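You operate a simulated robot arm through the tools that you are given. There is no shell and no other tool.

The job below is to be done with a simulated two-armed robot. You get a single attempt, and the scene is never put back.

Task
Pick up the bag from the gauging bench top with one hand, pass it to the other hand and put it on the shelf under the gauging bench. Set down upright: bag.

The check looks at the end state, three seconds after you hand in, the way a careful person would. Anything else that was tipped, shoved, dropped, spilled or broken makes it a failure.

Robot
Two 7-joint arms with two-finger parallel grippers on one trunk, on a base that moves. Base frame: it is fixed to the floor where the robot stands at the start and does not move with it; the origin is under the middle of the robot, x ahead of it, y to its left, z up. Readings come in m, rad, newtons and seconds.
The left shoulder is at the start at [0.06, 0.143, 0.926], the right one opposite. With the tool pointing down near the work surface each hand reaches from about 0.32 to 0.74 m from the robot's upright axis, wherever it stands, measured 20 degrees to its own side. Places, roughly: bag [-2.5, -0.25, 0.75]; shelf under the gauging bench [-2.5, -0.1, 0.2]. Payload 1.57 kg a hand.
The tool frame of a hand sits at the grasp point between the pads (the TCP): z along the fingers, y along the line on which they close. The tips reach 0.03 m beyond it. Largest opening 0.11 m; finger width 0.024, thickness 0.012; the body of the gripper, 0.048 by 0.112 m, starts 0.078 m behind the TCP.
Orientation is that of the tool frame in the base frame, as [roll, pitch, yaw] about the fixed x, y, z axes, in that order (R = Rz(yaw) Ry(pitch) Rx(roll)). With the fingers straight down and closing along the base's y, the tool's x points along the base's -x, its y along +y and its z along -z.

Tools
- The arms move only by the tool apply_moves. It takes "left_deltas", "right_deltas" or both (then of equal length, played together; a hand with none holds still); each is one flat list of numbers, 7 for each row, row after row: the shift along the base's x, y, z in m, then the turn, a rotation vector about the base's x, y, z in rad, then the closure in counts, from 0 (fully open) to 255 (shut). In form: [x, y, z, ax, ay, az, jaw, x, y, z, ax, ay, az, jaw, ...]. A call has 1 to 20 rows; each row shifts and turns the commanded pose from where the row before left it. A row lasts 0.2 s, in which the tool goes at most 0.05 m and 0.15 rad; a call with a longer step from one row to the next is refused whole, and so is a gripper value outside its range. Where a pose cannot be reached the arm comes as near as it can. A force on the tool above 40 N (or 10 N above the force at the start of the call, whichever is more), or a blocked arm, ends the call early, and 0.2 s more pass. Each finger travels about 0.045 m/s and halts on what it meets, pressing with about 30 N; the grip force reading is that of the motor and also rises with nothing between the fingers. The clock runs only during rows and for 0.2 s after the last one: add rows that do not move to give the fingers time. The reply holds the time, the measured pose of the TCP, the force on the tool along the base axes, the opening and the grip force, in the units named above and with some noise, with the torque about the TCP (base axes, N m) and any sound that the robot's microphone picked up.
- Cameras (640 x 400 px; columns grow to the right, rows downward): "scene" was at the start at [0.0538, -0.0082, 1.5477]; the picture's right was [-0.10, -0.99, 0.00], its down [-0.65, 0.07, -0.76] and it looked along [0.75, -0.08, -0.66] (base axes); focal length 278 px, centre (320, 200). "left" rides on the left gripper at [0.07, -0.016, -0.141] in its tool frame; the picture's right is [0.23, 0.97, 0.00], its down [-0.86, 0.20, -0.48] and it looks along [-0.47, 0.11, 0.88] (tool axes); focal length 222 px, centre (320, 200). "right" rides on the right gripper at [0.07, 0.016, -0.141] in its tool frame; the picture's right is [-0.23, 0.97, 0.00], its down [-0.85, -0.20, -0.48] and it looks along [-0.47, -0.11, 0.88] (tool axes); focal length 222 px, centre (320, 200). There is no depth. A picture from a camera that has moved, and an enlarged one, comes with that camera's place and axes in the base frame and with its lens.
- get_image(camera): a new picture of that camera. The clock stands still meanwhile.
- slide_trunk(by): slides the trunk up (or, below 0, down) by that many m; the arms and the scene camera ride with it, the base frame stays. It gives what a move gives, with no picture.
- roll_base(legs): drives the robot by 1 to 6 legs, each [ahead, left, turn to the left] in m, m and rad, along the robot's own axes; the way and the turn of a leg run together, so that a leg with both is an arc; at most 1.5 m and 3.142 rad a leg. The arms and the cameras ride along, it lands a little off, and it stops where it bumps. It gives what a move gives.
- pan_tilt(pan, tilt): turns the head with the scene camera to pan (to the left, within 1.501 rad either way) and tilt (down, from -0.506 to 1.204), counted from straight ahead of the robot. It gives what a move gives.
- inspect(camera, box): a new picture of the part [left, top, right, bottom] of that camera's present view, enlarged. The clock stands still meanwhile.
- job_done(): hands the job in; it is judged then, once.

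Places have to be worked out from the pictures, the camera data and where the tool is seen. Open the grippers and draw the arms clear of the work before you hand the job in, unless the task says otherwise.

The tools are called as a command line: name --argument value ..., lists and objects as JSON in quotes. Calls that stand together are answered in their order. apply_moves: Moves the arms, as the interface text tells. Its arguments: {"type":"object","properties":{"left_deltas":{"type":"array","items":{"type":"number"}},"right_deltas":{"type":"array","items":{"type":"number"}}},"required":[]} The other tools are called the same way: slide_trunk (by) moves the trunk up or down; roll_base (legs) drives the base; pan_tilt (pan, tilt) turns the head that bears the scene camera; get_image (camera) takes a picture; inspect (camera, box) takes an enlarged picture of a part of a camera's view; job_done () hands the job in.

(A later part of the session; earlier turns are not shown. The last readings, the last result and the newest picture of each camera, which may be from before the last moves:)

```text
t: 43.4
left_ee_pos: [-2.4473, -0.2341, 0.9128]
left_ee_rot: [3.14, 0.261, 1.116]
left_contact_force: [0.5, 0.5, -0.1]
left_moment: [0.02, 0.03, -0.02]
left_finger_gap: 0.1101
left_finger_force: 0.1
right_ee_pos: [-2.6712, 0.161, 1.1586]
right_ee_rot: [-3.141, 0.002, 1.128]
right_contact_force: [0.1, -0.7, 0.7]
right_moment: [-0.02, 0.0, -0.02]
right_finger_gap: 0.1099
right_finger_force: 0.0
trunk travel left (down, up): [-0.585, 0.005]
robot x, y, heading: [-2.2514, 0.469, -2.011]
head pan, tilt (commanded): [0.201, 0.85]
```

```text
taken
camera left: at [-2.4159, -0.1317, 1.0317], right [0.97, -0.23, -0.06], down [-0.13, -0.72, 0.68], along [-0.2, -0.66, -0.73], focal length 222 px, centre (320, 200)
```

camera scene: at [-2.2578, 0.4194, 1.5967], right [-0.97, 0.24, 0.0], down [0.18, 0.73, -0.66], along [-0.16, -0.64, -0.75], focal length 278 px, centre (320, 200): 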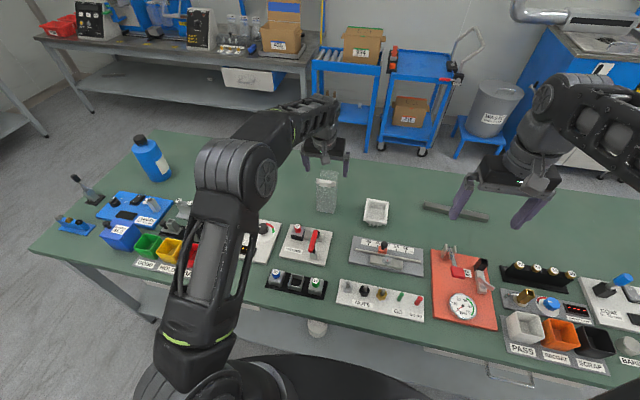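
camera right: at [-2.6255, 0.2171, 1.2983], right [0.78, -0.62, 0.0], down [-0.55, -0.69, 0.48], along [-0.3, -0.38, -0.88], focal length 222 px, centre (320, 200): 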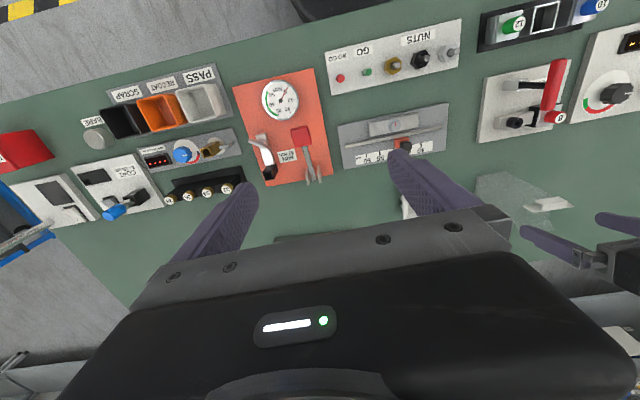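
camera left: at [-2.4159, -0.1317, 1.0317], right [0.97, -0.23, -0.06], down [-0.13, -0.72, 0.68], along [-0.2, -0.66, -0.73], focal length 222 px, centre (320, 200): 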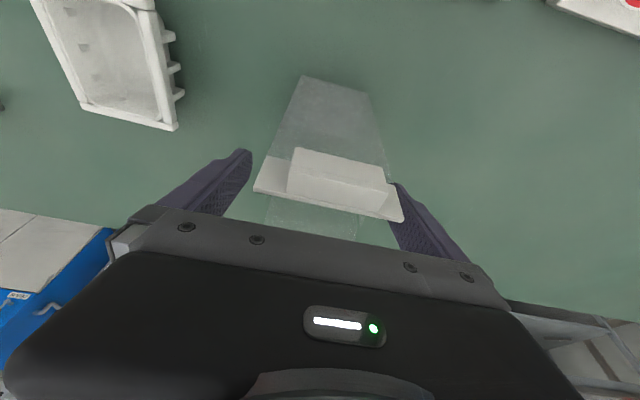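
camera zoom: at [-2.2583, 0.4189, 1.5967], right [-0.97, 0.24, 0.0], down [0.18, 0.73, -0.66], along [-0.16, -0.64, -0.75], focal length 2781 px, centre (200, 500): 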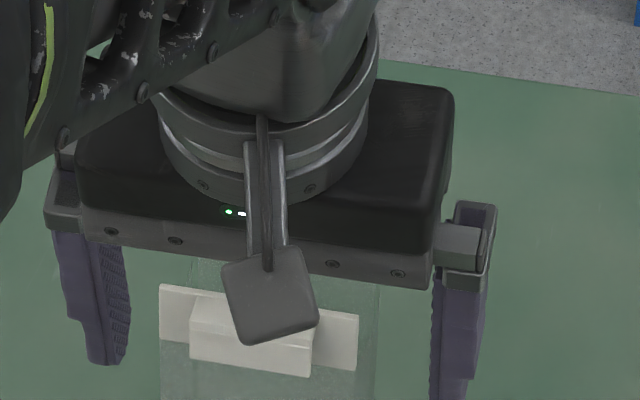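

Clip edges triangulate to z≈0.96 with the lateral offset under 1 mm, but the TCP is ≈7 mm deeper than the bag's centre. I back off 4.5 mm toward the robot and start closing gradually.

apply_moves --left_deltas '[0.002, 0.004, 0, 0, 0, 0, 0, 0, 0, 0, 0, 0, 0, 40, 0, 0, 0, 0, 0, 0, 70, 0, 0, 0, 0, 0, 0, 85, 0, 0, 0, 0, 0, 0, 95, 0, 0, 0, 0, 0, 0, 95]'

inspect --camera "scene" --box '[270, 130, 390, 220]'

get_image --camera "left"

```text
t: 44.8
left_ee_pos: [-2.4461, -0.2302, 0.913]
left_ee_rot: [3.141, 0.262, 1.116]
left_contact_force: [0.1, 0.2, 0.7]
left_moment: [0.04, 0.02, 0.0]
left_finger_gap: 0.069
left_finger_force: 0.0
right_ee_pos: [-2.672, 0.1606, 1.1591]
right_ee_rot: [3.14, 0.003, 1.128]
right_contact_force: [0.5, 0.0, -0.7]
right_moment: [0.03, -0.02, -0.01]
right_finger_gap: 0.1099
right_finger_force: 0.1
trunk travel left (down, up): [-0.585, 0.005]
robot x, y, heading: [-2.2547, 0.4652, -2.01]
head pan, tilt (commanded): [0.201, 0.85]
```

```text
4.44 times, centred on (330, 175) of scene
camera zoom: at [-2.2584, 0.4186, 1.5967], right [-0.97, 0.24, 0.0], down [0.18, 0.73, -0.66], along [-0.16, -0.64, -0.75], focal length 1236 px, centre (276, 311)
```

zoom: 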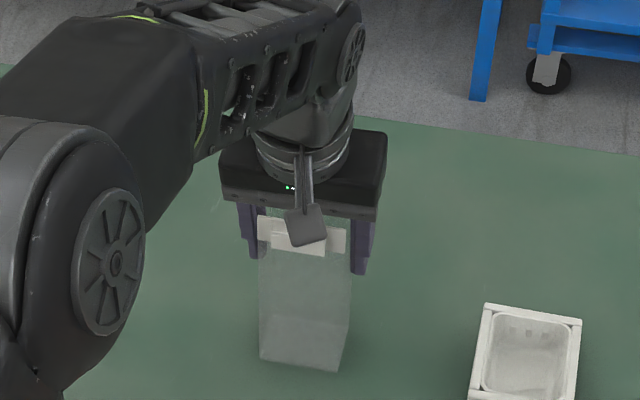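

```text
taken
camera left: at [-2.414, -0.1276, 1.0316], right [0.97, -0.23, -0.06], down [-0.13, -0.72, 0.68], along [-0.2, -0.66, -0.73], focal length 222 px, centre (320, 200)
```

left: 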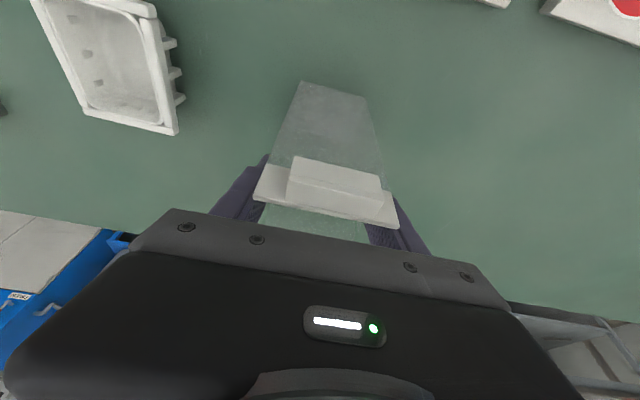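

Gap is 0.069 m with no contact yet, and the bag is unmoved. I close further in small steps.

apply_moves --left_deltas '[0, 0, 0, 0, 0, 0, 101, 0, 0, 0, 0, 0, 0, 107, 0, 0, 0, 0, 0, 0, 113, 0, 0, 0, 0, 0, 0, 113]'

```text
t: 45.8
left_ee_pos: [-2.4452, -0.2302, 0.9113]
left_ee_rot: [-3.141, 0.262, 1.117]
left_contact_force: [-0.7, 0.1, 0.2]
left_moment: [0.02, -0.01, 0.01]
left_finger_gap: 0.0645
left_finger_force: 30.5
right_ee_pos: [-2.6716, 0.1608, 1.1577]
right_ee_rot: [-3.141, 0.001, 1.127]
right_contact_force: [-0.2, 0.2, 0.3]
right_moment: [-0.01, 0.01, 0.01]
right_finger_gap: 0.1099
right_finger_force: 0.2
trunk travel left (down, up): [-0.585, 0.005]
robot x, y, heading: [-2.2528, 0.4678, -2.013]
head pan, tilt (commanded): [0.201, 0.85]
```

Contact at a gap of 0.0645 m with 30 N: the bag is held. I keep the closure at 130 and lift 2 cm slowly to check.

apply_moves --left_deltas '[0, 0, 0, 0, 0, 0, 130, 0, 0, 0.005, 0, 0, 0, 130, 0, 0, 0.005, 0, 0, 0, 130, 0, 0, 0.01, 0, 0, 0, 130, 0, 0, 0, 0, 0, 0, 130]'

inspect --camera "scene" --box '[270, 130, 390, 220]'

get_image --camera "left"

```text
t: 47.0
left_ee_pos: [-2.4462, -0.2296, 0.9338]
left_ee_rot: [-3.141, 0.262, 1.116]
left_contact_force: [0.4, -0.2, 0.7]
left_moment: [0.01, 0.04, -0.01]
left_finger_gap: 0.0647
left_finger_force: 29.8
right_ee_pos: [-2.6709, 0.1598, 1.1575]
right_ee_rot: [3.141, 0.001, 1.127]
right_contact_force: [-0.5, 0.4, -0.4]
right_moment: [-0.01, -0.04, -0.03]
right_finger_gap: 0.1101
right_finger_force: 0.0
trunk travel left (down, up): [-0.585, 0.005]
robot x, y, heading: [-2.254, 0.4696, -2.013]
head pan, tilt (commanded): [0.201, 0.85]
```

```text
4.44 times, centred on (330, 175) of scene
camera zoom: at [-2.2584, 0.4184, 1.5967], right [-0.97, 0.24, 0.0], down [0.18, 0.73, -0.66], along [-0.16, -0.64, -0.75], focal length 1236 px, centre (276, 311)
```

zoom: 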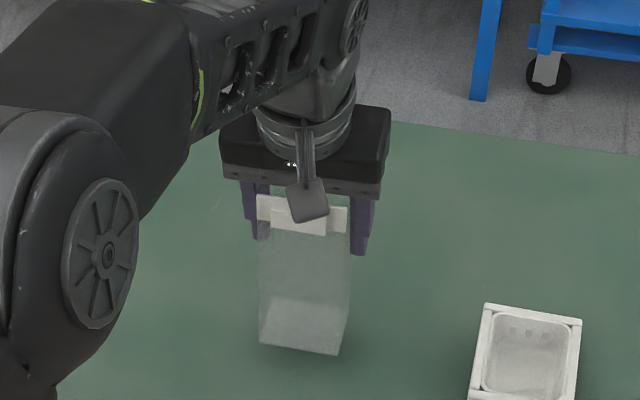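

```text
taken
camera left: at [-2.415, -0.1278, 1.0525], right [0.97, -0.23, -0.06], down [-0.13, -0.72, 0.68], along [-0.2, -0.66, -0.73], focal length 222 px, centre (320, 200)
```

left: 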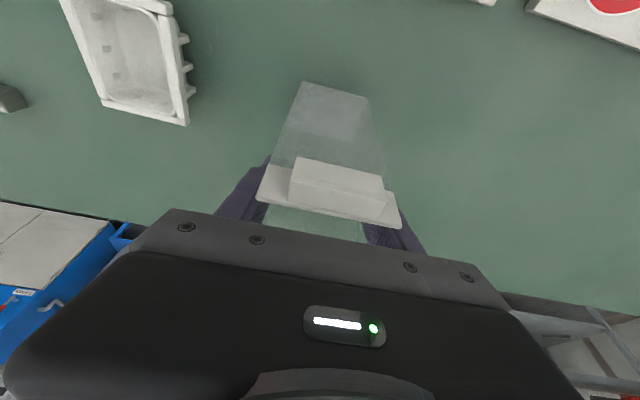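

The bag rises cleanly with the hand and stays upright. I lift it further and draw it back toward the robot, clear above the items on the bench.

apply_moves --left_deltas '[0, 0, 0.02, 0, 0, 0, 130, 0, 0, 0.02, 0, 0, 0, 130, 0, 0, 0.02, 0, 0, 0, 130, 0, 0, 0.02, 0, 0, 0, 130, 0.0066, 0.0135, 0.015, 0, 0, 0, 130, 0.0066, 0.0135, 0.015, 0, 0, 0, 130, 0.0066, 0.0135, 0.015, 0, 0, 0, 130, 0.0066, 0.0135, 0.015, 0, 0, 0, 130, 0.0066, 0.0135, 0.015, 0, 0, 0, 130, 0, 0, 0, 0, 0, 0, 130]'

get_image --camera "scene"

get_image --camera "left"

```text
t: 49.2
left_ee_pos: [-2.4123, -0.163, 1.0891]
left_ee_rot: [-3.141, 0.262, 1.115]
left_contact_force: [-0.1, -0.3, 0.1]
left_moment: [-0.01, 0.02, 0.0]
left_finger_gap: 0.0647
left_finger_force: 30.5
right_ee_pos: [-2.6722, 0.1592, 1.1583]
right_ee_rot: [3.141, 0.001, 1.128]
right_contact_force: [1.5, 0.5, 0.2]
right_moment: [0.0, -0.01, 0.01]
right_finger_gap: 0.11
right_finger_force: 0.1
trunk travel left (down, up): [-0.585, 0.005]
robot x, y, heading: [-2.2539, 0.4649, -2.016]
head pan, tilt (commanded): [0.201, 0.85]
```

```text
taken
camera scene: at [-2.2586, 0.4181, 1.5967], right [-0.97, 0.24, 0.0], down [0.18, 0.73, -0.66], along [-0.16, -0.64, -0.75], focal length 278 px, centre (320, 200)
```

scene: 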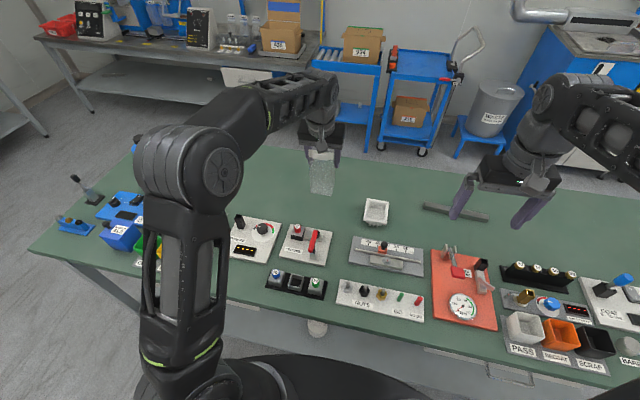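

```text
taken
camera left: at [-2.3817, -0.0604, 1.2076], right [0.97, -0.23, -0.06], down [-0.13, -0.72, 0.68], along [-0.2, -0.66, -0.73], focal length 222 px, centre (320, 200)
```

left: 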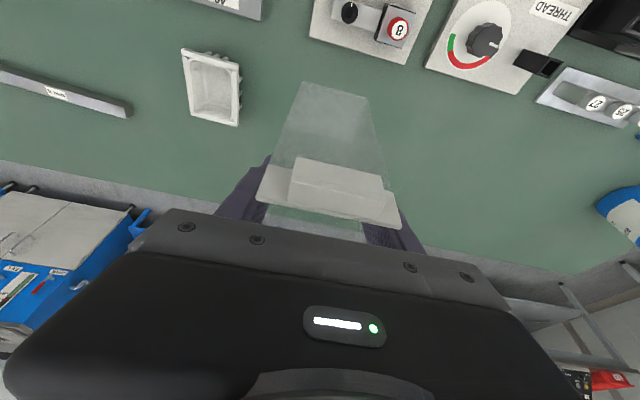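

The bag's bottom is at ≈0.966, above everything in front. I back the base straight out 0.5 m, along the way it came, for the handover.

roll_base --legs '[[-0.5, 0, 0]]'

pan_tilt --pan 0.1 --tilt 0.7

get_image --camera "scene"

get_image --camera "left"

```text
t: 52.2
left_ee_pos: [-2.1931, 0.2907, 1.0896]
left_ee_rot: [3.14, 0.262, 1.126]
left_contact_force: [0.1, 0.6, -0.6]
left_moment: [-0.02, 0.01, 0.01]
left_finger_gap: 0.0644
left_finger_force: 29.9
right_ee_pos: [-2.4547, 0.6094, 1.1593]
right_ee_rot: [-3.141, 0.002, 1.135]
right_contact_force: [0.3, 0.0, 0.1]
right_moment: [-0.02, 0.04, 0.02]
right_finger_gap: 0.1101
right_finger_force: 0.0
trunk travel left (down, up): [-0.585, 0.005]
robot x, y, heading: [-2.0409, 0.9202, -2.007]
head pan, tilt (commanded): [0.201, 0.85]
```

```text
t: 52.9
left_ee_pos: [-2.1938, 0.2888, 1.0881]
left_ee_rot: [-3.141, 0.262, 1.127]
left_contact_force: [-0.5, 1.1, -1.2]
left_moment: [-0.02, 0.02, 0.01]
left_finger_gap: 0.0645
left_finger_force: 29.9
right_ee_pos: [-2.455, 0.6107, 1.1586]
right_ee_rot: [-3.141, 0.003, 1.136]
right_contact_force: [0.2, 0.3, -0.7]
right_moment: [0.0, 0.03, -0.03]
right_finger_gap: 0.1098
right_finger_force: 0.1
trunk travel left (down, up): [-0.585, 0.005]
robot x, y, heading: [-2.0385, 0.9193, -2.002]
head pan, tilt (commanded): [0.099, 0.7]
```

```text
taken
camera scene: at [-2.0546, 0.8677, 1.6089], right [-0.94, 0.33, 0.0], down [0.21, 0.61, -0.76], along [-0.25, -0.72, -0.64], focal length 278 px, centre (320, 200)
```

scene: 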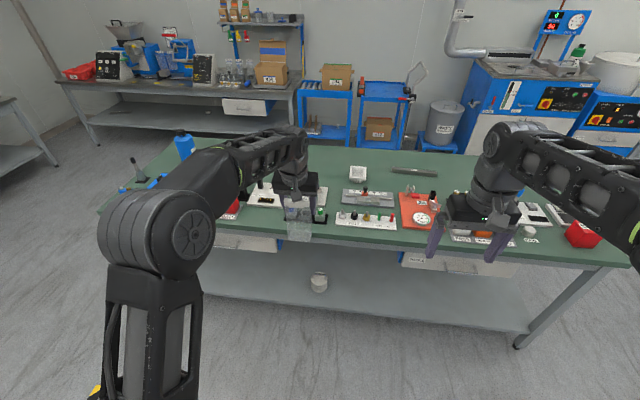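

```text
taken
camera left: at [-2.1637, 0.3919, 1.2076], right [0.97, -0.22, -0.06], down [-0.12, -0.72, 0.68], along [-0.19, -0.66, -0.73], focal length 222 px, centre (320, 200)
```

left: 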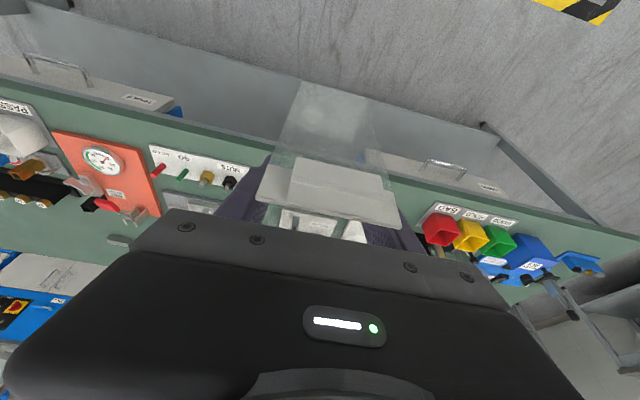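

The bag hangs in front of the bench, clear of it. For the handover I turn the left hand 45° to the right and bring the bag to about 0.64 m ahead on the midline, lowering it to TCP z≈0.99.

apply_moves --left_deltas '[-0.0191, 0.0082, -0.0163, 0, 0, -0.1309, 130, -0.0191, 0.0082, -0.0163, 0, 0, -0.1309, 130, -0.0191, 0.0082, -0.0163, 0, 0, -0.1309, 130, -0.0191, 0.0082, -0.0163, 0, 0, -0.1309, 130, -0.0191, 0.0082, -0.0163, 0, 0, -0.1309, 130, -0.0191, 0.0082, -0.0163, 0, 0, -0.1309, 130, 0, 0, 0, 0, 0, 0, 130]'

get_image --camera "scene"

get_image --camera "left"

get_image --camera "right"

```text
t: 54.5
left_ee_pos: [-2.3072, 0.3387, 0.994]
left_ee_rot: [-3.141, 0.262, 0.338]
left_contact_force: [0.5, 0.3, 0.4]
left_moment: [0.01, 0.0, 0.0]
left_finger_gap: 0.0538
left_finger_force: 0.0
right_ee_pos: [-2.4547, 0.6096, 1.1594]
right_ee_rot: [3.141, 0.002, 1.136]
right_contact_force: [0.2, -0.5, -0.8]
right_moment: [0.0, 0.0, 0.01]
right_finger_gap: 0.1099
right_finger_force: 0.0
trunk travel left (down, up): [-0.585, 0.005]
robot x, y, heading: [-2.0362, 0.9213, -2.005]
head pan, tilt (commanded): [0.099, 0.7]
```

```text
taken
camera scene: at [-2.0542, 0.868, 1.609], right [-0.94, 0.33, 0.0], down [0.21, 0.61, -0.77], along [-0.25, -0.72, -0.64], focal length 278 px, centre (320, 200)
```

scene: 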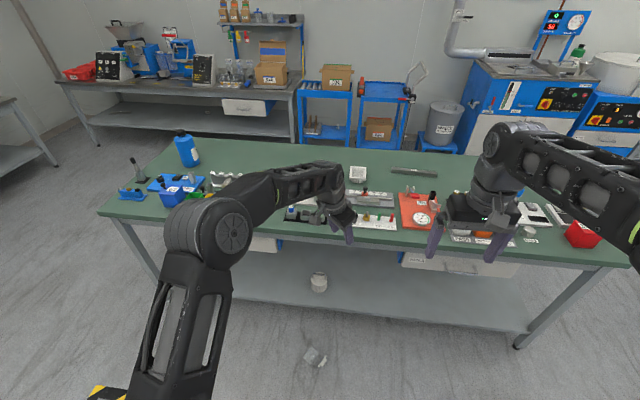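

```text
taken
camera left: at [-2.2143, 0.3908, 1.1119], right [0.53, -0.85, -0.06], down [-0.6, -0.42, 0.68], along [-0.6, -0.33, -0.73], focal length 222 px, centre (320, 200)
```

left: 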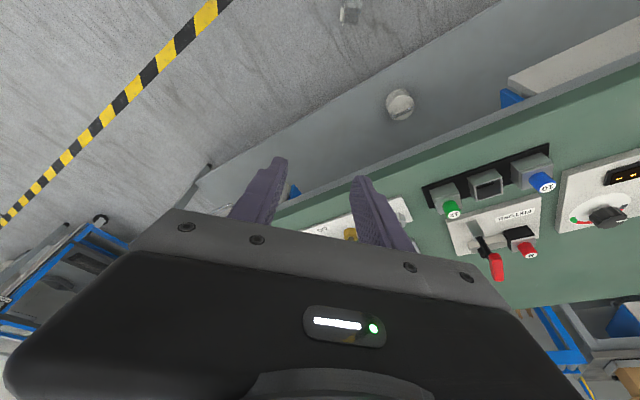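

```text
taken
camera right: at [-2.4103, 0.6667, 1.2981], right [0.79, -0.62, 0.0], down [-0.54, -0.69, 0.48], along [-0.29, -0.38, -0.88], focal length 222 px, centre (320, 200)
```

right: 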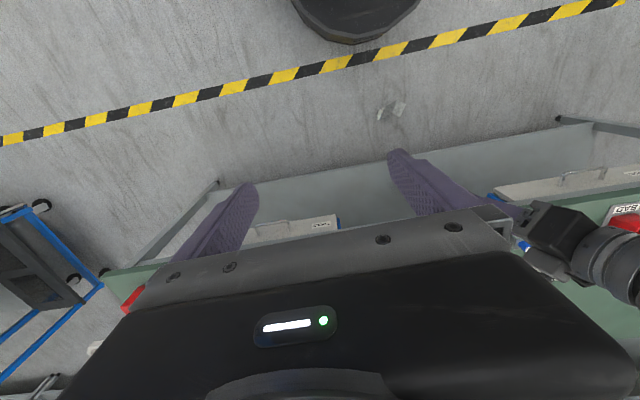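

The bag slipped out during the turn and lies on the floor near [-2.23, 0.29]. I look closely at its state before deciding how to recover it.

inspect --camera "scene" --box '[275, 325, 355, 375]'

inspect --camera "right" --box '[350, 85, 430, 135]'

inspect --camera "left" --box '[300, 0, 400, 62]'

```text
8.00 times, centred on (315, 350) of scene
camera zoom: at [-2.0542, 0.868, 1.609], right [-0.94, 0.33, 0.0], down [0.21, 0.61, -0.77], along [-0.25, -0.72, -0.64], focal length 2224 px, centre (360, -1000)
```

zoom: 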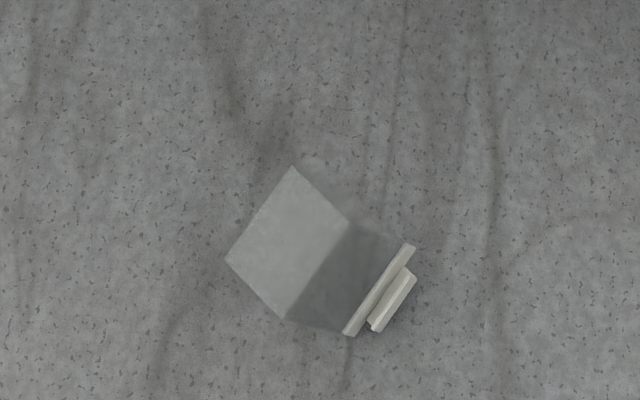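

```text
8.00 times, centred on (390, 110) of right
camera zoom: at [-2.4103, 0.6667, 1.2981], right [0.79, -0.62, 0.0], down [-0.54, -0.69, 0.48], along [-0.29, -0.38, -0.88], focal length 1777 px, centre (-240, 920)
```

zoom: 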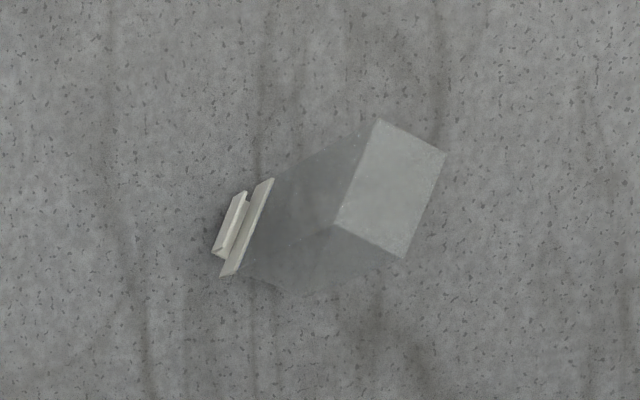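

```text
6.40 times, centred on (350, 31) of left
camera zoom: at [-2.2143, 0.3908, 1.1119], right [0.53, -0.85, -0.06], down [-0.6, -0.42, 0.68], along [-0.6, -0.33, -0.73], focal length 1422 px, centre (128, 1282)
```

zoom: 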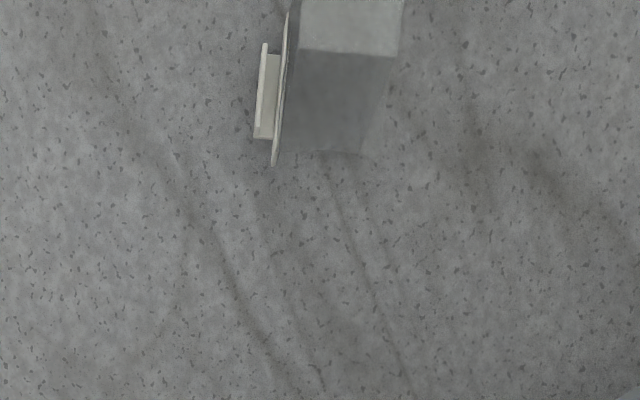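

Triangulating between scene and right cameras, the bag's bottom panel is at z≈0.14 and the clip at the floor: it landed upside-down and is still tipping. I let a second pass with both hands still, opening the left fingers, and look again.

apply_moves --left_deltas '[0, 0, 0, 0, 0, 0, 100, 0, 0, 0, 0, 0, 0, 60, 0, 0, 0, 0, 0, 0, 30, 0, 0, 0, 0, 0, 0, 0, 0, 0, 0, 0, 0, 0, 0, 0, 0, 0, 0, 0, 0, 0]'

inspect --camera "scene" --box '[260, 310, 388, 390]'

inspect --camera "right" --box '[330, 70, 458, 150]'

get_image --camera "left"

```text
t: 55.9
left_ee_pos: [-2.3073, 0.3388, 0.9936]
left_ee_rot: [3.141, 0.263, 0.341]
left_contact_force: [0.8, 0.4, 0.5]
left_moment: [-0.02, 0.02, 0.02]
left_finger_gap: 0.11
left_finger_force: 0.0
right_ee_pos: [-2.4553, 0.6102, 1.1587]
right_ee_rot: [-3.142, 0.001, 1.136]
right_contact_force: [-0.4, 0.9, -0.3]
right_moment: [-0.03, 0.0, -0.02]
right_finger_gap: 0.1099
right_finger_force: 0.0
trunk travel left (down, up): [-0.585, 0.005]
robot x, y, heading: [-2.037, 0.9186, -2.008]
head pan, tilt (commanded): [0.099, 0.7]
```

```text
5.00 times, centred on (324, 350) of scene
camera zoom: at [-2.0546, 0.8678, 1.609], right [-0.94, 0.33, 0.0], down [0.21, 0.61, -0.76], along [-0.25, -0.72, -0.64], focal length 1390 px, centre (300, -550)
```

zoom: 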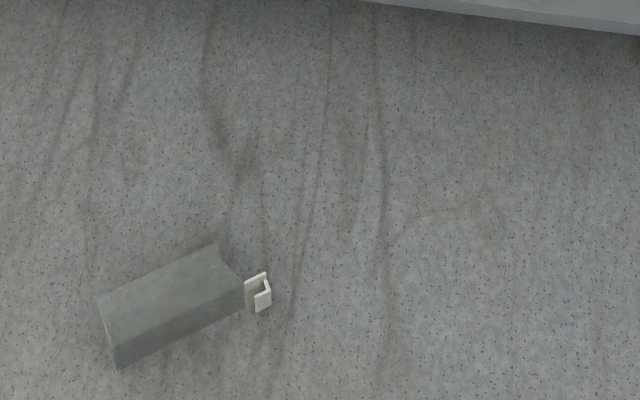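

```text
5.00 times, centred on (394, 110) of right
camera zoom: at [-2.4107, 0.6666, 1.298], right [0.79, -0.62, 0.0], down [-0.54, -0.69, 0.48], along [-0.29, -0.38, -0.88], focal length 1111 px, centre (-50, 650)
```

zoom: 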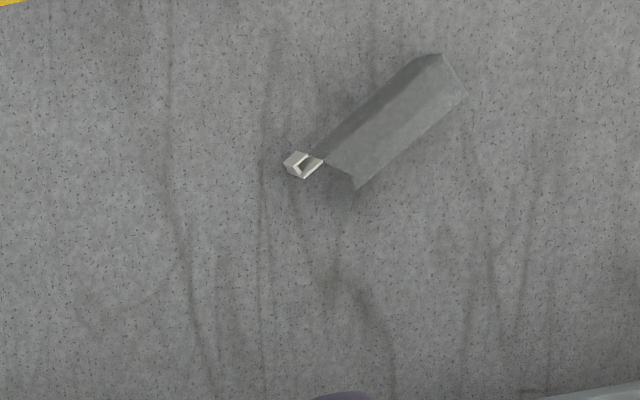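

```text
taken
camera left: at [-2.2145, 0.3908, 1.1118], right [0.53, -0.84, -0.06], down [-0.6, -0.42, 0.68], along [-0.6, -0.33, -0.73], focal length 222 px, centre (320, 200)
```

left: 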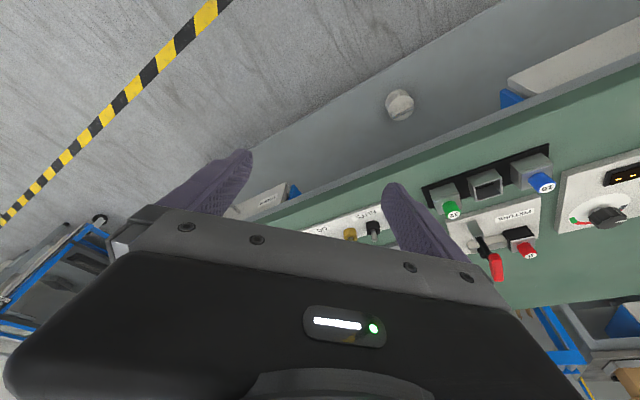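

The bag has settled lying on its narrow side on the floor, roughly from [-2.037, 0.33] (bottom) to [-2.19, 0.346] (clip), apparently intact. I will recover it from there: first lower the trunk so the arms can reach the floor, then look.

slide_trunk --by -0.45

pan_tilt --pan 0.25 --tilt 0.95

get_image --camera "scene"

get_image --camera "left"

get_image --camera "right"

```text
refused: -0.45 is not a number from -0.4 to 0.4
```

```text
t: 56.6
left_ee_pos: [-2.3061, 0.3382, 0.9928]
left_ee_rot: [3.14, 0.263, 0.341]
left_contact_force: [0.1, -0.7, 0.0]
left_moment: [0.02, 0.01, 0.01]
left_finger_gap: 0.1099
left_finger_force: 0.0
right_ee_pos: [-2.4541, 0.6093, 1.1581]
right_ee_rot: [3.141, 0.001, 1.137]
right_contact_force: [-0.3, 0.1, -0.9]
right_moment: [0.0, -0.01, 0.0]
right_finger_gap: 0.1101
right_finger_force: 0.2
trunk travel left (down, up): [-0.585, 0.005]
robot x, y, heading: [-2.036, 0.9227, -2.006]
head pan, tilt (commanded): [0.25, 0.949]
```

```text
taken
camera scene: at [-2.0401, 0.8766, 1.5892], right [-0.98, 0.18, 0.0], down [0.15, 0.8, -0.58], along [-0.11, -0.57, -0.81], focal length 278 px, centre (320, 200)
```

scene: 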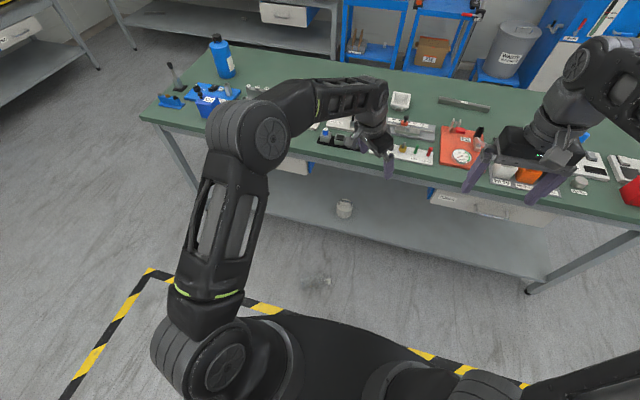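

```text
taken
camera left: at [-2.2145, 0.3908, 1.1118], right [0.53, -0.84, -0.06], down [-0.6, -0.42, 0.68], along [-0.6, -0.33, -0.73], focal length 222 px, centre (320, 200)
```

left: 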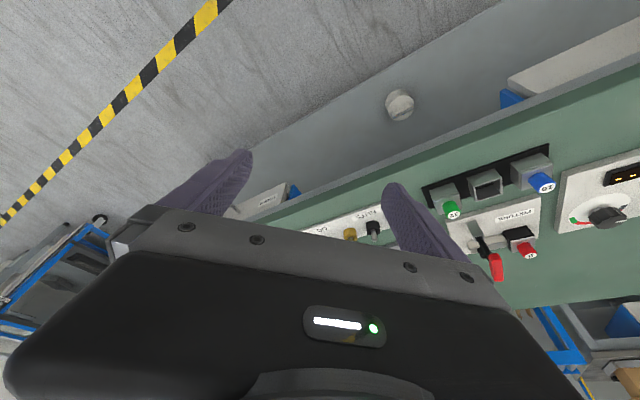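

```text
taken
camera right: at [-2.4107, 0.6666, 1.298], right [0.79, -0.62, 0.0], down [-0.54, -0.69, 0.48], along [-0.29, -0.38, -0.88], focal length 222 px, centre (320, 200)
```

right: 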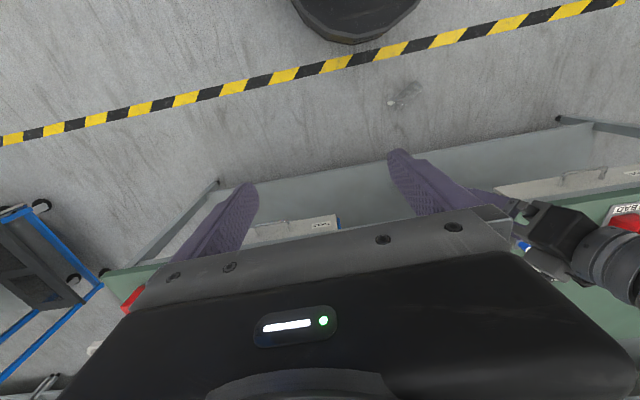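

The trunk moves at most 0.4 m per call. I take an enlarged view of the bag on the floor first, then lower in two steps.

inspect --camera "scene" --box '[288, 262, 352, 302]'

inspect --camera "right" --box '[372, 75, 436, 115]'

slide_trunk --by -0.3

get_image --camera "scene"

```text
10.00 times, centred on (320, 282) of scene
camera zoom: at [-2.0401, 0.8766, 1.5892], right [-0.98, 0.18, 0.0], down [0.15, 0.8, -0.58], along [-0.11, -0.57, -0.81], focal length 2781 px, centre (320, -620)
```

zoom: 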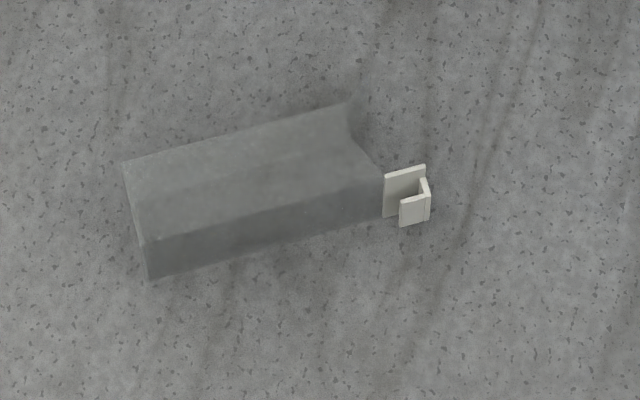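

```text
10.00 times, centred on (404, 95) of right
camera zoom: at [-2.4107, 0.6666, 1.298], right [0.79, -0.62, 0.0], down [-0.54, -0.69, 0.48], along [-0.29, -0.38, -0.88], focal length 2221 px, centre (-520, 1250)
```

zoom: 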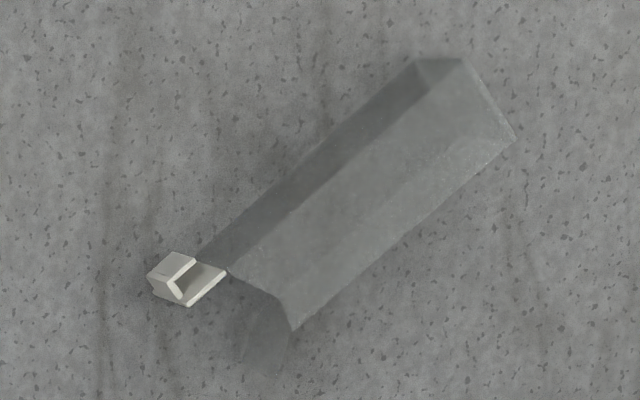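

```text
t: 59.6
left_ee_pos: [-2.307, 0.3393, 0.6925]
left_ee_rot: [-3.141, 0.265, 0.341]
left_contact_force: [-0.5, 0.8, -0.2]
left_moment: [-0.02, 0.0, -0.02]
left_finger_gap: 0.11
left_finger_force: 0.0
right_ee_pos: [-2.4539, 0.6103, 0.8586]
right_ee_rot: [3.141, 0.003, 1.136]
right_contact_force: [0.9, 0.1, -0.5]
right_moment: [0.02, 0.02, -0.01]
right_finger_gap: 0.1101
right_finger_force: 0.1
trunk travel left (down, up): [-0.285, 0.305]
robot x, y, heading: [-2.0393, 0.9188, -2.006]
head pan, tilt (commanded): [0.25, 0.949]
```

```text
taken
camera scene: at [-2.04, 0.8767, 1.2892], right [-0.98, 0.18, 0.0], down [0.15, 0.8, -0.58], along [-0.11, -0.57, -0.81], focal length 278 px, centre (320, 200)
```

scene: 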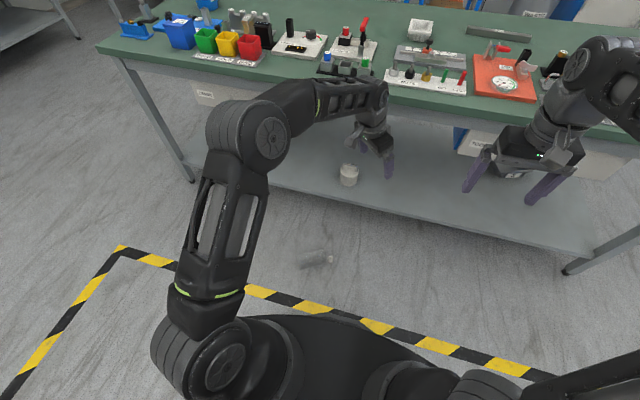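

The bag is whole: lying on its narrow side, body ≈0.136 m long, 0.047 m thick, long axis d≈[-0.997, -0.077], with bottom end at x≈-2.036. I lower the trunk another 0.2 m and then bring the left hand above a grasp point 0.10 m from the bag's bottom.

slide_trunk --by -0.2

apply_moves --left_deltas '[0.02, 0, -0.01, 0, 0, -0.128, 0, 0.02, 0, -0.01, 0, 0, -0.128, 0, 0.02, 0, -0.01, 0.0112, -0.131, 0, 0, 0.02, 0, -0.01, 0.0112, -0.131, 0, 0, 0.02, -0.002, -0.02, 0, 0, 0, 0, 0.02, -0.003, -0.03, 0, 0, 0, 0, 0.02, -0.003, -0.04, 0, 0, 0, 0, 0.02, -0.003, -0.04, 0, 0, 0, 0, 0.011, 0, -0.04, 0, 0, 0, 0, 0, 0, 0, 0, 0, 0, 0]'

get_image --camera "scene"

get_image --camera "left"

```text
t: 61.8
left_ee_pos: [-2.3074, 0.339, 0.4934]
left_ee_rot: [3.141, 0.262, 0.34]
left_contact_force: [0.4, -1.1, -0.8]
left_moment: [0.02, 0.0, -0.02]
left_finger_gap: 0.11
left_finger_force: 0.0
right_ee_pos: [-2.4549, 0.6099, 0.6591]
right_ee_rot: [3.141, 0.001, 1.136]
right_contact_force: [-0.2, 0.2, 0.0]
right_moment: [0.04, 0.02, 0.0]
right_finger_gap: 0.1101
right_finger_force: 0.0
trunk travel left (down, up): [-0.085, 0.505]
robot x, y, heading: [-2.0385, 0.9228, -2.007]
head pan, tilt (commanded): [0.25, 0.949]
```

```text
t: 64.0
left_ee_pos: [-2.1391, 0.3282, 0.2822]
left_ee_rot: [-3.14, 0.0, 0.085]
left_contact_force: [-0.2, -0.5, 0.7]
left_moment: [-0.05, 0.02, 0.02]
left_finger_gap: 0.1102
left_finger_force: 0.0
right_ee_pos: [-2.4555, 0.611, 0.6591]
right_ee_rot: [3.14, 0.001, 1.136]
right_contact_force: [0.1, -0.5, 0.7]
right_moment: [0.0, 0.01, -0.01]
right_finger_gap: 0.1102
right_finger_force: 0.1
trunk travel left (down, up): [-0.085, 0.505]
robot x, y, heading: [-2.0374, 0.9184, -2.004]
head pan, tilt (commanded): [0.25, 0.949]
```

```text
taken
camera scene: at [-2.04, 0.8766, 1.0892], right [-0.98, 0.18, 0.0], down [0.15, 0.8, -0.58], along [-0.11, -0.57, -0.81], focal length 278 px, centre (320, 200)
```

scene: 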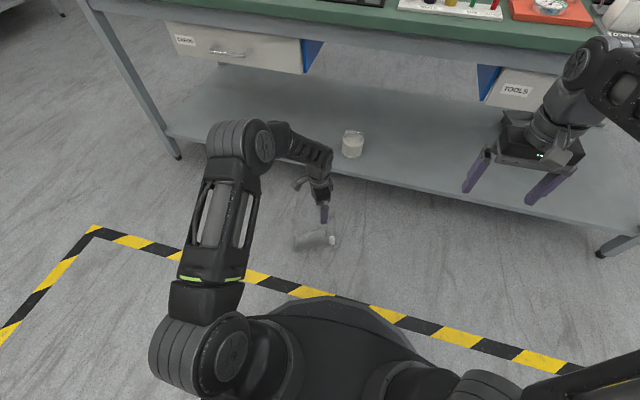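

```text
taken
camera left: at [-2.0711, 0.3513, 0.4243], right [0.31, -0.95, 0.0], down [-0.84, -0.27, 0.48], along [-0.45, -0.15, -0.88], focal length 222 px, centre (320, 200)
```

left: 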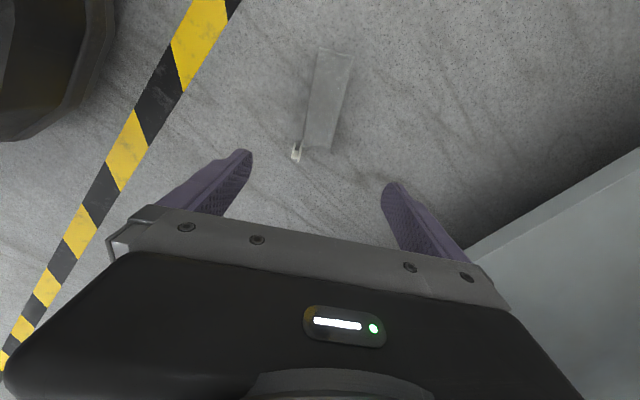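

The left hand is over the bag with the right orientation. I enlarge the left view to refine the grasp position.

inspect --camera "left" --box '[220, 30, 420, 190]'

inspect --camera "scene" --box '[280, 160, 376, 260]'

```text
2.50 times, centred on (320, 110) of left
camera zoom: at [-2.0711, 0.3513, 0.4243], right [0.31, -0.95, 0.0], down [-0.84, -0.27, 0.48], along [-0.45, -0.15, -0.88], focal length 555 px, centre (320, 425)
```

zoom: 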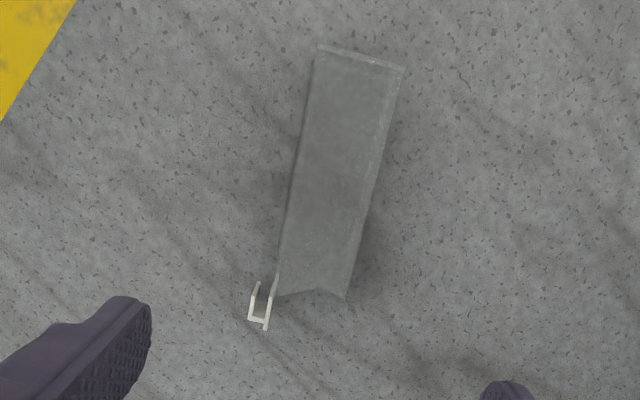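

```text
4.00 times, centred on (328, 210) of scene
camera zoom: at [-2.04, 0.8766, 1.0892], right [-0.98, 0.18, 0.0], down [0.15, 0.8, -0.58], along [-0.11, -0.57, -0.81], focal length 1112 px, centre (288, 160)
```

zoom: 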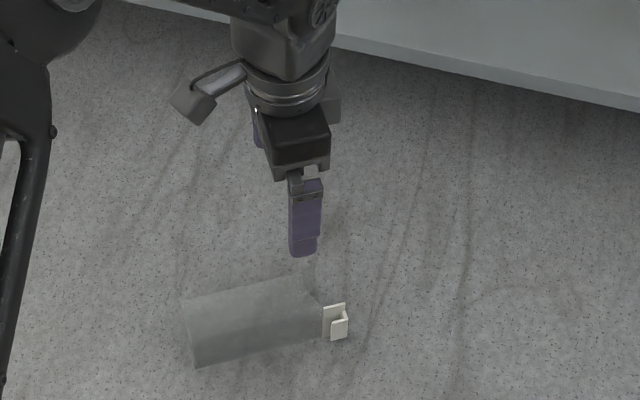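

The bag's centre line matches both views; at the hand's position it is centred within 1 mm (s≈0.10 m from its bottom). I descend to TCP z≈0.04 and close gradually on the 0.047 m thickness.

apply_moves --left_deltas '[0, 0, -0.035, 0, 0, 0.009, 0, 0, 0, -0.035, 0, 0, 0, 0, 0, 0, -0.035, 0, 0, 0, 0, 0, 0, -0.035, 0, 0, 0, 0, 0, 0, -0.035, 0, 0, 0, 0, 0, 0, -0.03, 0, 0, 0, 0, 0, 0, -0.02, 0, 0, 0, 0, 0, 0, -0.017, 0, 0, 0, 0, 0, 0, 0, 0, 0, 0, 40, 0, 0, 0, 0, 0, 0, 80, 0, 0, 0, 0, 0, 0, 110, 0, 0, 0, 0, 0, 0, 125, 0, 0, 0, 0, 0, 0, 125]'

inspect --camera "left" --box '[200, 30, 440, 230]'

inspect --camera "scene" --box '[270, 170, 390, 260]'

```text
t: 66.8
left_ee_pos: [-2.1347, 0.3298, 0.0418]
left_ee_rot: [-3.141, -0.002, 0.094]
left_contact_force: [-0.4, 0.9, 0.5]
left_moment: [0.02, 0.01, 0.02]
left_finger_gap: 0.0558
left_finger_force: 0.0
right_ee_pos: [-2.4545, 0.6104, 0.6586]
right_ee_rot: [-3.14, 0.002, 1.136]
right_contact_force: [0.0, -0.4, -0.3]
right_moment: [0.01, -0.01, 0.01]
right_finger_gap: 0.11
right_finger_force: 0.0
trunk travel left (down, up): [-0.085, 0.505]
robot x, y, heading: [-2.0395, 0.9207, -2.005]
head pan, tilt (commanded): [0.25, 0.949]
```

```text
2.00 times, centred on (320, 130) of left
camera zoom: at [-2.0678, 0.3543, 0.1833], right [0.32, -0.95, 0.0], down [-0.83, -0.28, 0.48], along [-0.45, -0.15, -0.88], focal length 444 px, centre (320, 340)
```

zoom: 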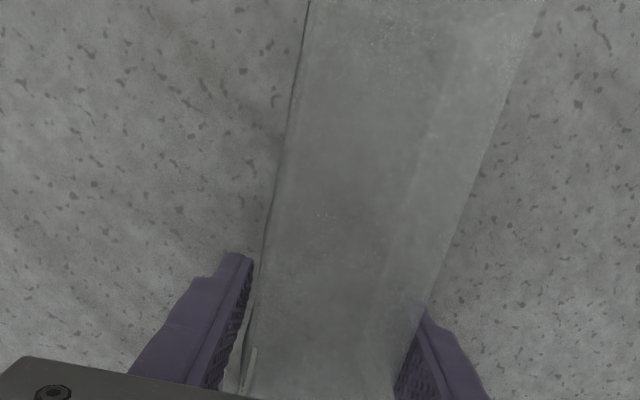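

```text
4.44 times, centred on (330, 215) of scene
camera zoom: at [-2.04, 0.8766, 1.0892], right [-0.98, 0.18, 0.0], down [0.15, 0.8, -0.58], along [-0.11, -0.57, -0.81], focal length 1236 px, centre (276, 133)
```

zoom: 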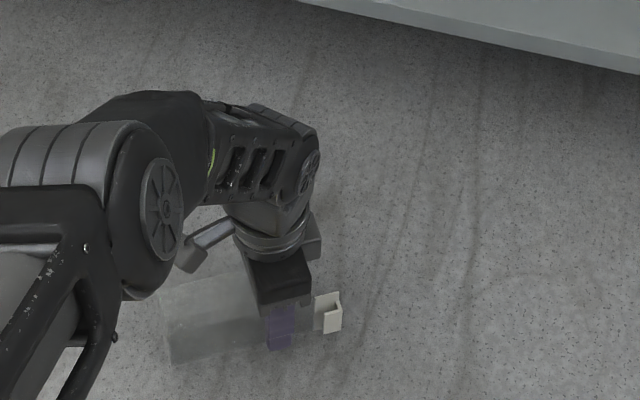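

The fingers are just outside both faces at a gap of 0.056 m. I close further in small steps until the grip force comes up.

apply_moves --left_deltas '[0, 0, 0, 0, 0, 0, 132, 0, 0, 0, 0, 0, 0, 138, 0, 0, 0, 0, 0, 0, 144, 0, 0, 0, 0, 0, 0, 150, 0, 0, 0, 0, 0, 0, 156, 0, 0, 0, 0, 0, 0, 156]'

```text
t: 68.2
left_ee_pos: [-2.1348, 0.3294, 0.0414]
left_ee_rot: [3.141, 0.0, 0.093]
left_contact_force: [-0.1, -0.1, -0.7]
left_moment: [-0.01, 0.0, -0.04]
left_finger_gap: 0.0429
left_finger_force: 0.2
right_ee_pos: [-2.4555, 0.6107, 0.6589]
right_ee_rot: [-3.141, 0.002, 1.137]
right_contact_force: [0.7, 0.0, -0.4]
right_moment: [-0.01, 0.01, 0.0]
right_finger_gap: 0.11
right_finger_force: 0.0
trunk travel left (down, up): [-0.085, 0.505]
robot x, y, heading: [-2.0372, 0.9212, -2.005]
head pan, tilt (commanded): [0.25, 0.949]
```

The gap is 0.043 m with no force yet, so the bag is thinner here than it looks. I check the view and continue closing slowly.

inspect --camera "left" --box '[200, 30, 440, 230]'

apply_moves --left_deltas '[0, 0, 0, 0, 0, 0, 162, 0, 0, 0, 0, 0, 0, 168, 0, 0, 0, 0, 0, 0, 174, 0, 0, 0, 0, 0, 0, 180, 0, 0, 0, 0, 0, 0, 180]'

inspect --camera "left" --box '[200, 30, 440, 230]'

```text
2.00 times, centred on (320, 130) of left
camera zoom: at [-2.0678, 0.3544, 0.1833], right [0.32, -0.95, 0.0], down [-0.83, -0.28, 0.48], along [-0.45, -0.15, -0.88], focal length 444 px, centre (320, 340)
```

zoom: 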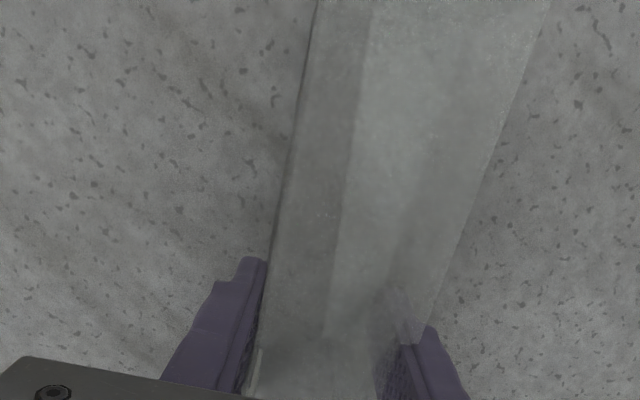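

```text
t: 69.4
left_ee_pos: [-2.1347, 0.3293, 0.043]
left_ee_rot: [-3.141, -0.002, 0.095]
left_contact_force: [0.3, -0.3, 0.3]
left_moment: [-0.03, -0.01, -0.04]
left_finger_gap: 0.0324
left_finger_force: 0.0
right_ee_pos: [-2.4552, 0.61, 0.6589]
right_ee_rot: [3.141, 0.002, 1.136]
right_contact_force: [0.1, -0.4, 0.2]
right_moment: [-0.02, 0.0, -0.04]
right_finger_gap: 0.1101
right_finger_force: 0.0
trunk travel left (down, up): [-0.085, 0.505]
robot x, y, heading: [-2.037, 0.922, -2.002]
head pan, tilt (commanded): [0.25, 0.949]
```

```text
2.00 times, centred on (320, 130) of left
camera zoom: at [-2.0678, 0.3543, 0.1833], right [0.32, -0.95, 0.0], down [-0.83, -0.28, 0.48], along [-0.45, -0.15, -0.88], focal length 444 px, centre (320, 340)
```

zoom: 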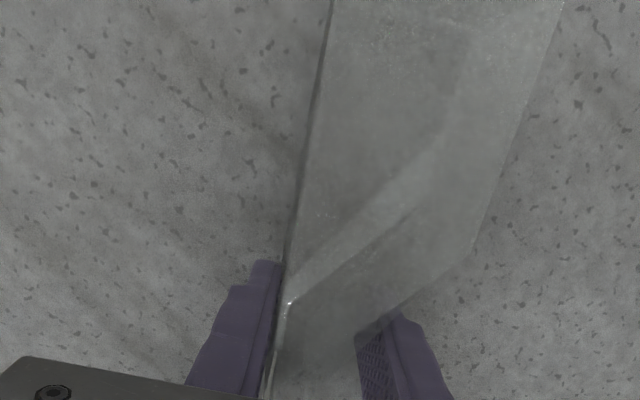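

The bag is soft film: its walls yield under the fingers, so the earlier side grip was holding mainly on the clip's ends and slipped off in the turn. A pinch of the top film just under the clip will hold much better, so I reopen, shift 2 cm toward the clip and up 2 cm (to leave half the width for the other hand).

apply_moves --left_deltas '[0, 0, 0, 0, 0, 0, 140, 0, 0, 0, 0, 0, 0, 100, 0, 0, 0, 0, 0, 0, 80, 0, 0, 0, 0, 0, 0, 80, -0.01, -0.001, 0.009, 0, 0, 0, 80, -0.01, -0.001, 0.009, 0, 0, 0, 80, 0, 0, 0, 0, 0, 0, 80]'

inspect --camera "left" --box '[200, 30, 440, 230]'

inspect --camera "scene" --box '[270, 170, 390, 260]'

```text
t: 71.0
left_ee_pos: [-2.1567, 0.3284, 0.0603]
left_ee_rot: [-3.141, -0.003, 0.095]
left_contact_force: [0.5, -0.7, -0.1]
left_moment: [0.03, 0.0, -0.04]
left_finger_gap: 0.076
left_finger_force: 0.0
right_ee_pos: [-2.4556, 0.6097, 0.6591]
right_ee_rot: [3.141, 0.002, 1.137]
right_contact_force: [-0.4, -1.0, 0.4]
right_moment: [-0.01, -0.01, -0.04]
right_finger_gap: 0.11
right_finger_force: 0.0
trunk travel left (down, up): [-0.085, 0.505]
robot x, y, heading: [-2.0355, 0.9209, -2.004]
head pan, tilt (commanded): [0.25, 0.949]
```

```text
2.00 times, centred on (320, 130) of left
camera zoom: at [-2.0894, 0.3527, 0.2021], right [0.32, -0.95, 0.0], down [-0.83, -0.28, 0.48], along [-0.45, -0.15, -0.88], focal length 444 px, centre (320, 340)
```

zoom: 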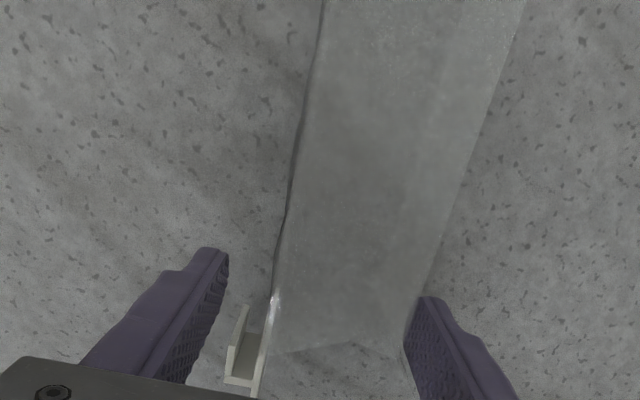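

```text
4.44 times, centred on (330, 215) of scene
camera zoom: at [-2.04, 0.8766, 1.0892], right [-0.98, 0.18, 0.0], down [0.15, 0.8, -0.58], along [-0.11, -0.57, -0.81], focal length 1236 px, centre (276, 133)
```

zoom: 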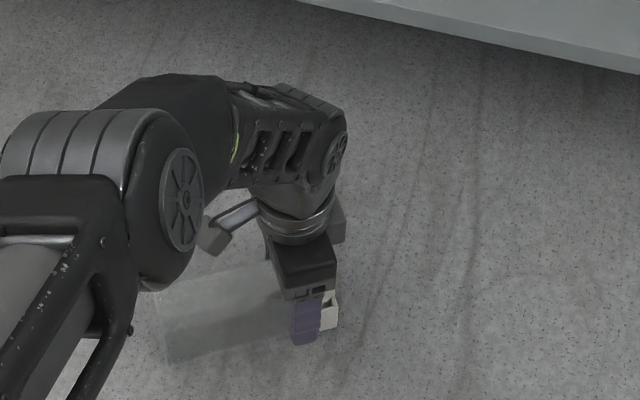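

The clip starts only a few millimetres beyond the near finger, so I shift back 6 mm and then close fully onto the film.

apply_moves --left_deltas '[0.006, 0.0006, 0, 0, 0, 0, 80, 0, 0, 0, 0, 0, 0, 110, 0, 0, 0, 0, 0, 0, 140, 0, 0, 0, 0, 0, 0, 170, 0, 0, 0, 0, 0, 0, 195, 0, 0, 0, 0, 0, 0, 215, 0, 0, 0, 0, 0, 0, 230, 0, 0, 0, 0, 0, 0, 240, 0, 0, 0, 0, 0, 0, 240]'

inspect --camera "left" --box '[200, 30, 440, 230]'

inspect --camera "scene" --box '[270, 170, 390, 260]'

```text
t: 73.0
left_ee_pos: [-2.1508, 0.3277, 0.0594]
left_ee_rot: [-3.14, -0.002, 0.094]
left_contact_force: [0.3, -1.2, 0.1]
left_moment: [0.0, -0.1, -0.07]
left_finger_gap: 0.0174
left_finger_force: 30.0
right_ee_pos: [-2.4548, 0.6098, 0.6588]
right_ee_rot: [3.141, 0.003, 1.136]
right_contact_force: [0.2, 0.7, 0.2]
right_moment: [0.01, 0.01, -0.02]
right_finger_gap: 0.1101
right_finger_force: 0.1
trunk travel left (down, up): [-0.085, 0.505]
robot x, y, heading: [-2.0374, 0.9193, -2.002]
head pan, tilt (commanded): [0.25, 0.949]
```

```text
2.00 times, centred on (320, 130) of left
camera zoom: at [-2.0832, 0.3525, 0.2014], right [0.32, -0.95, 0.0], down [-0.83, -0.28, 0.48], along [-0.45, -0.15, -0.88], focal length 444 px, centre (320, 340)
```

zoom: 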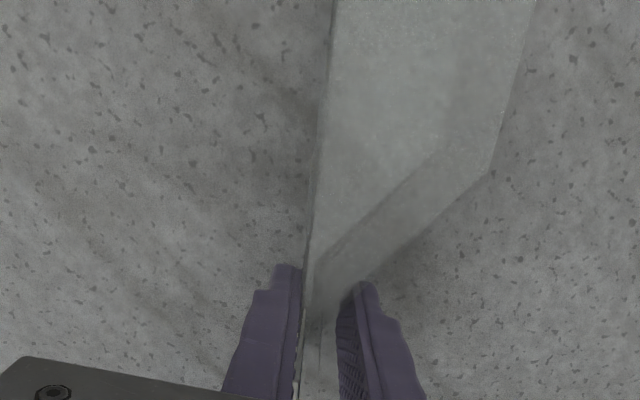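

```text
4.44 times, centred on (330, 215) of scene
camera zoom: at [-2.04, 0.8767, 1.0892], right [-0.98, 0.18, 0.0], down [0.15, 0.8, -0.58], along [-0.11, -0.57, -0.81], focal length 1236 px, centre (276, 133)
```

zoom: 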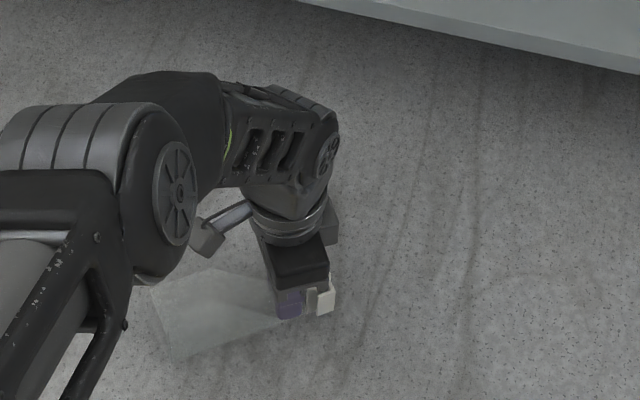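

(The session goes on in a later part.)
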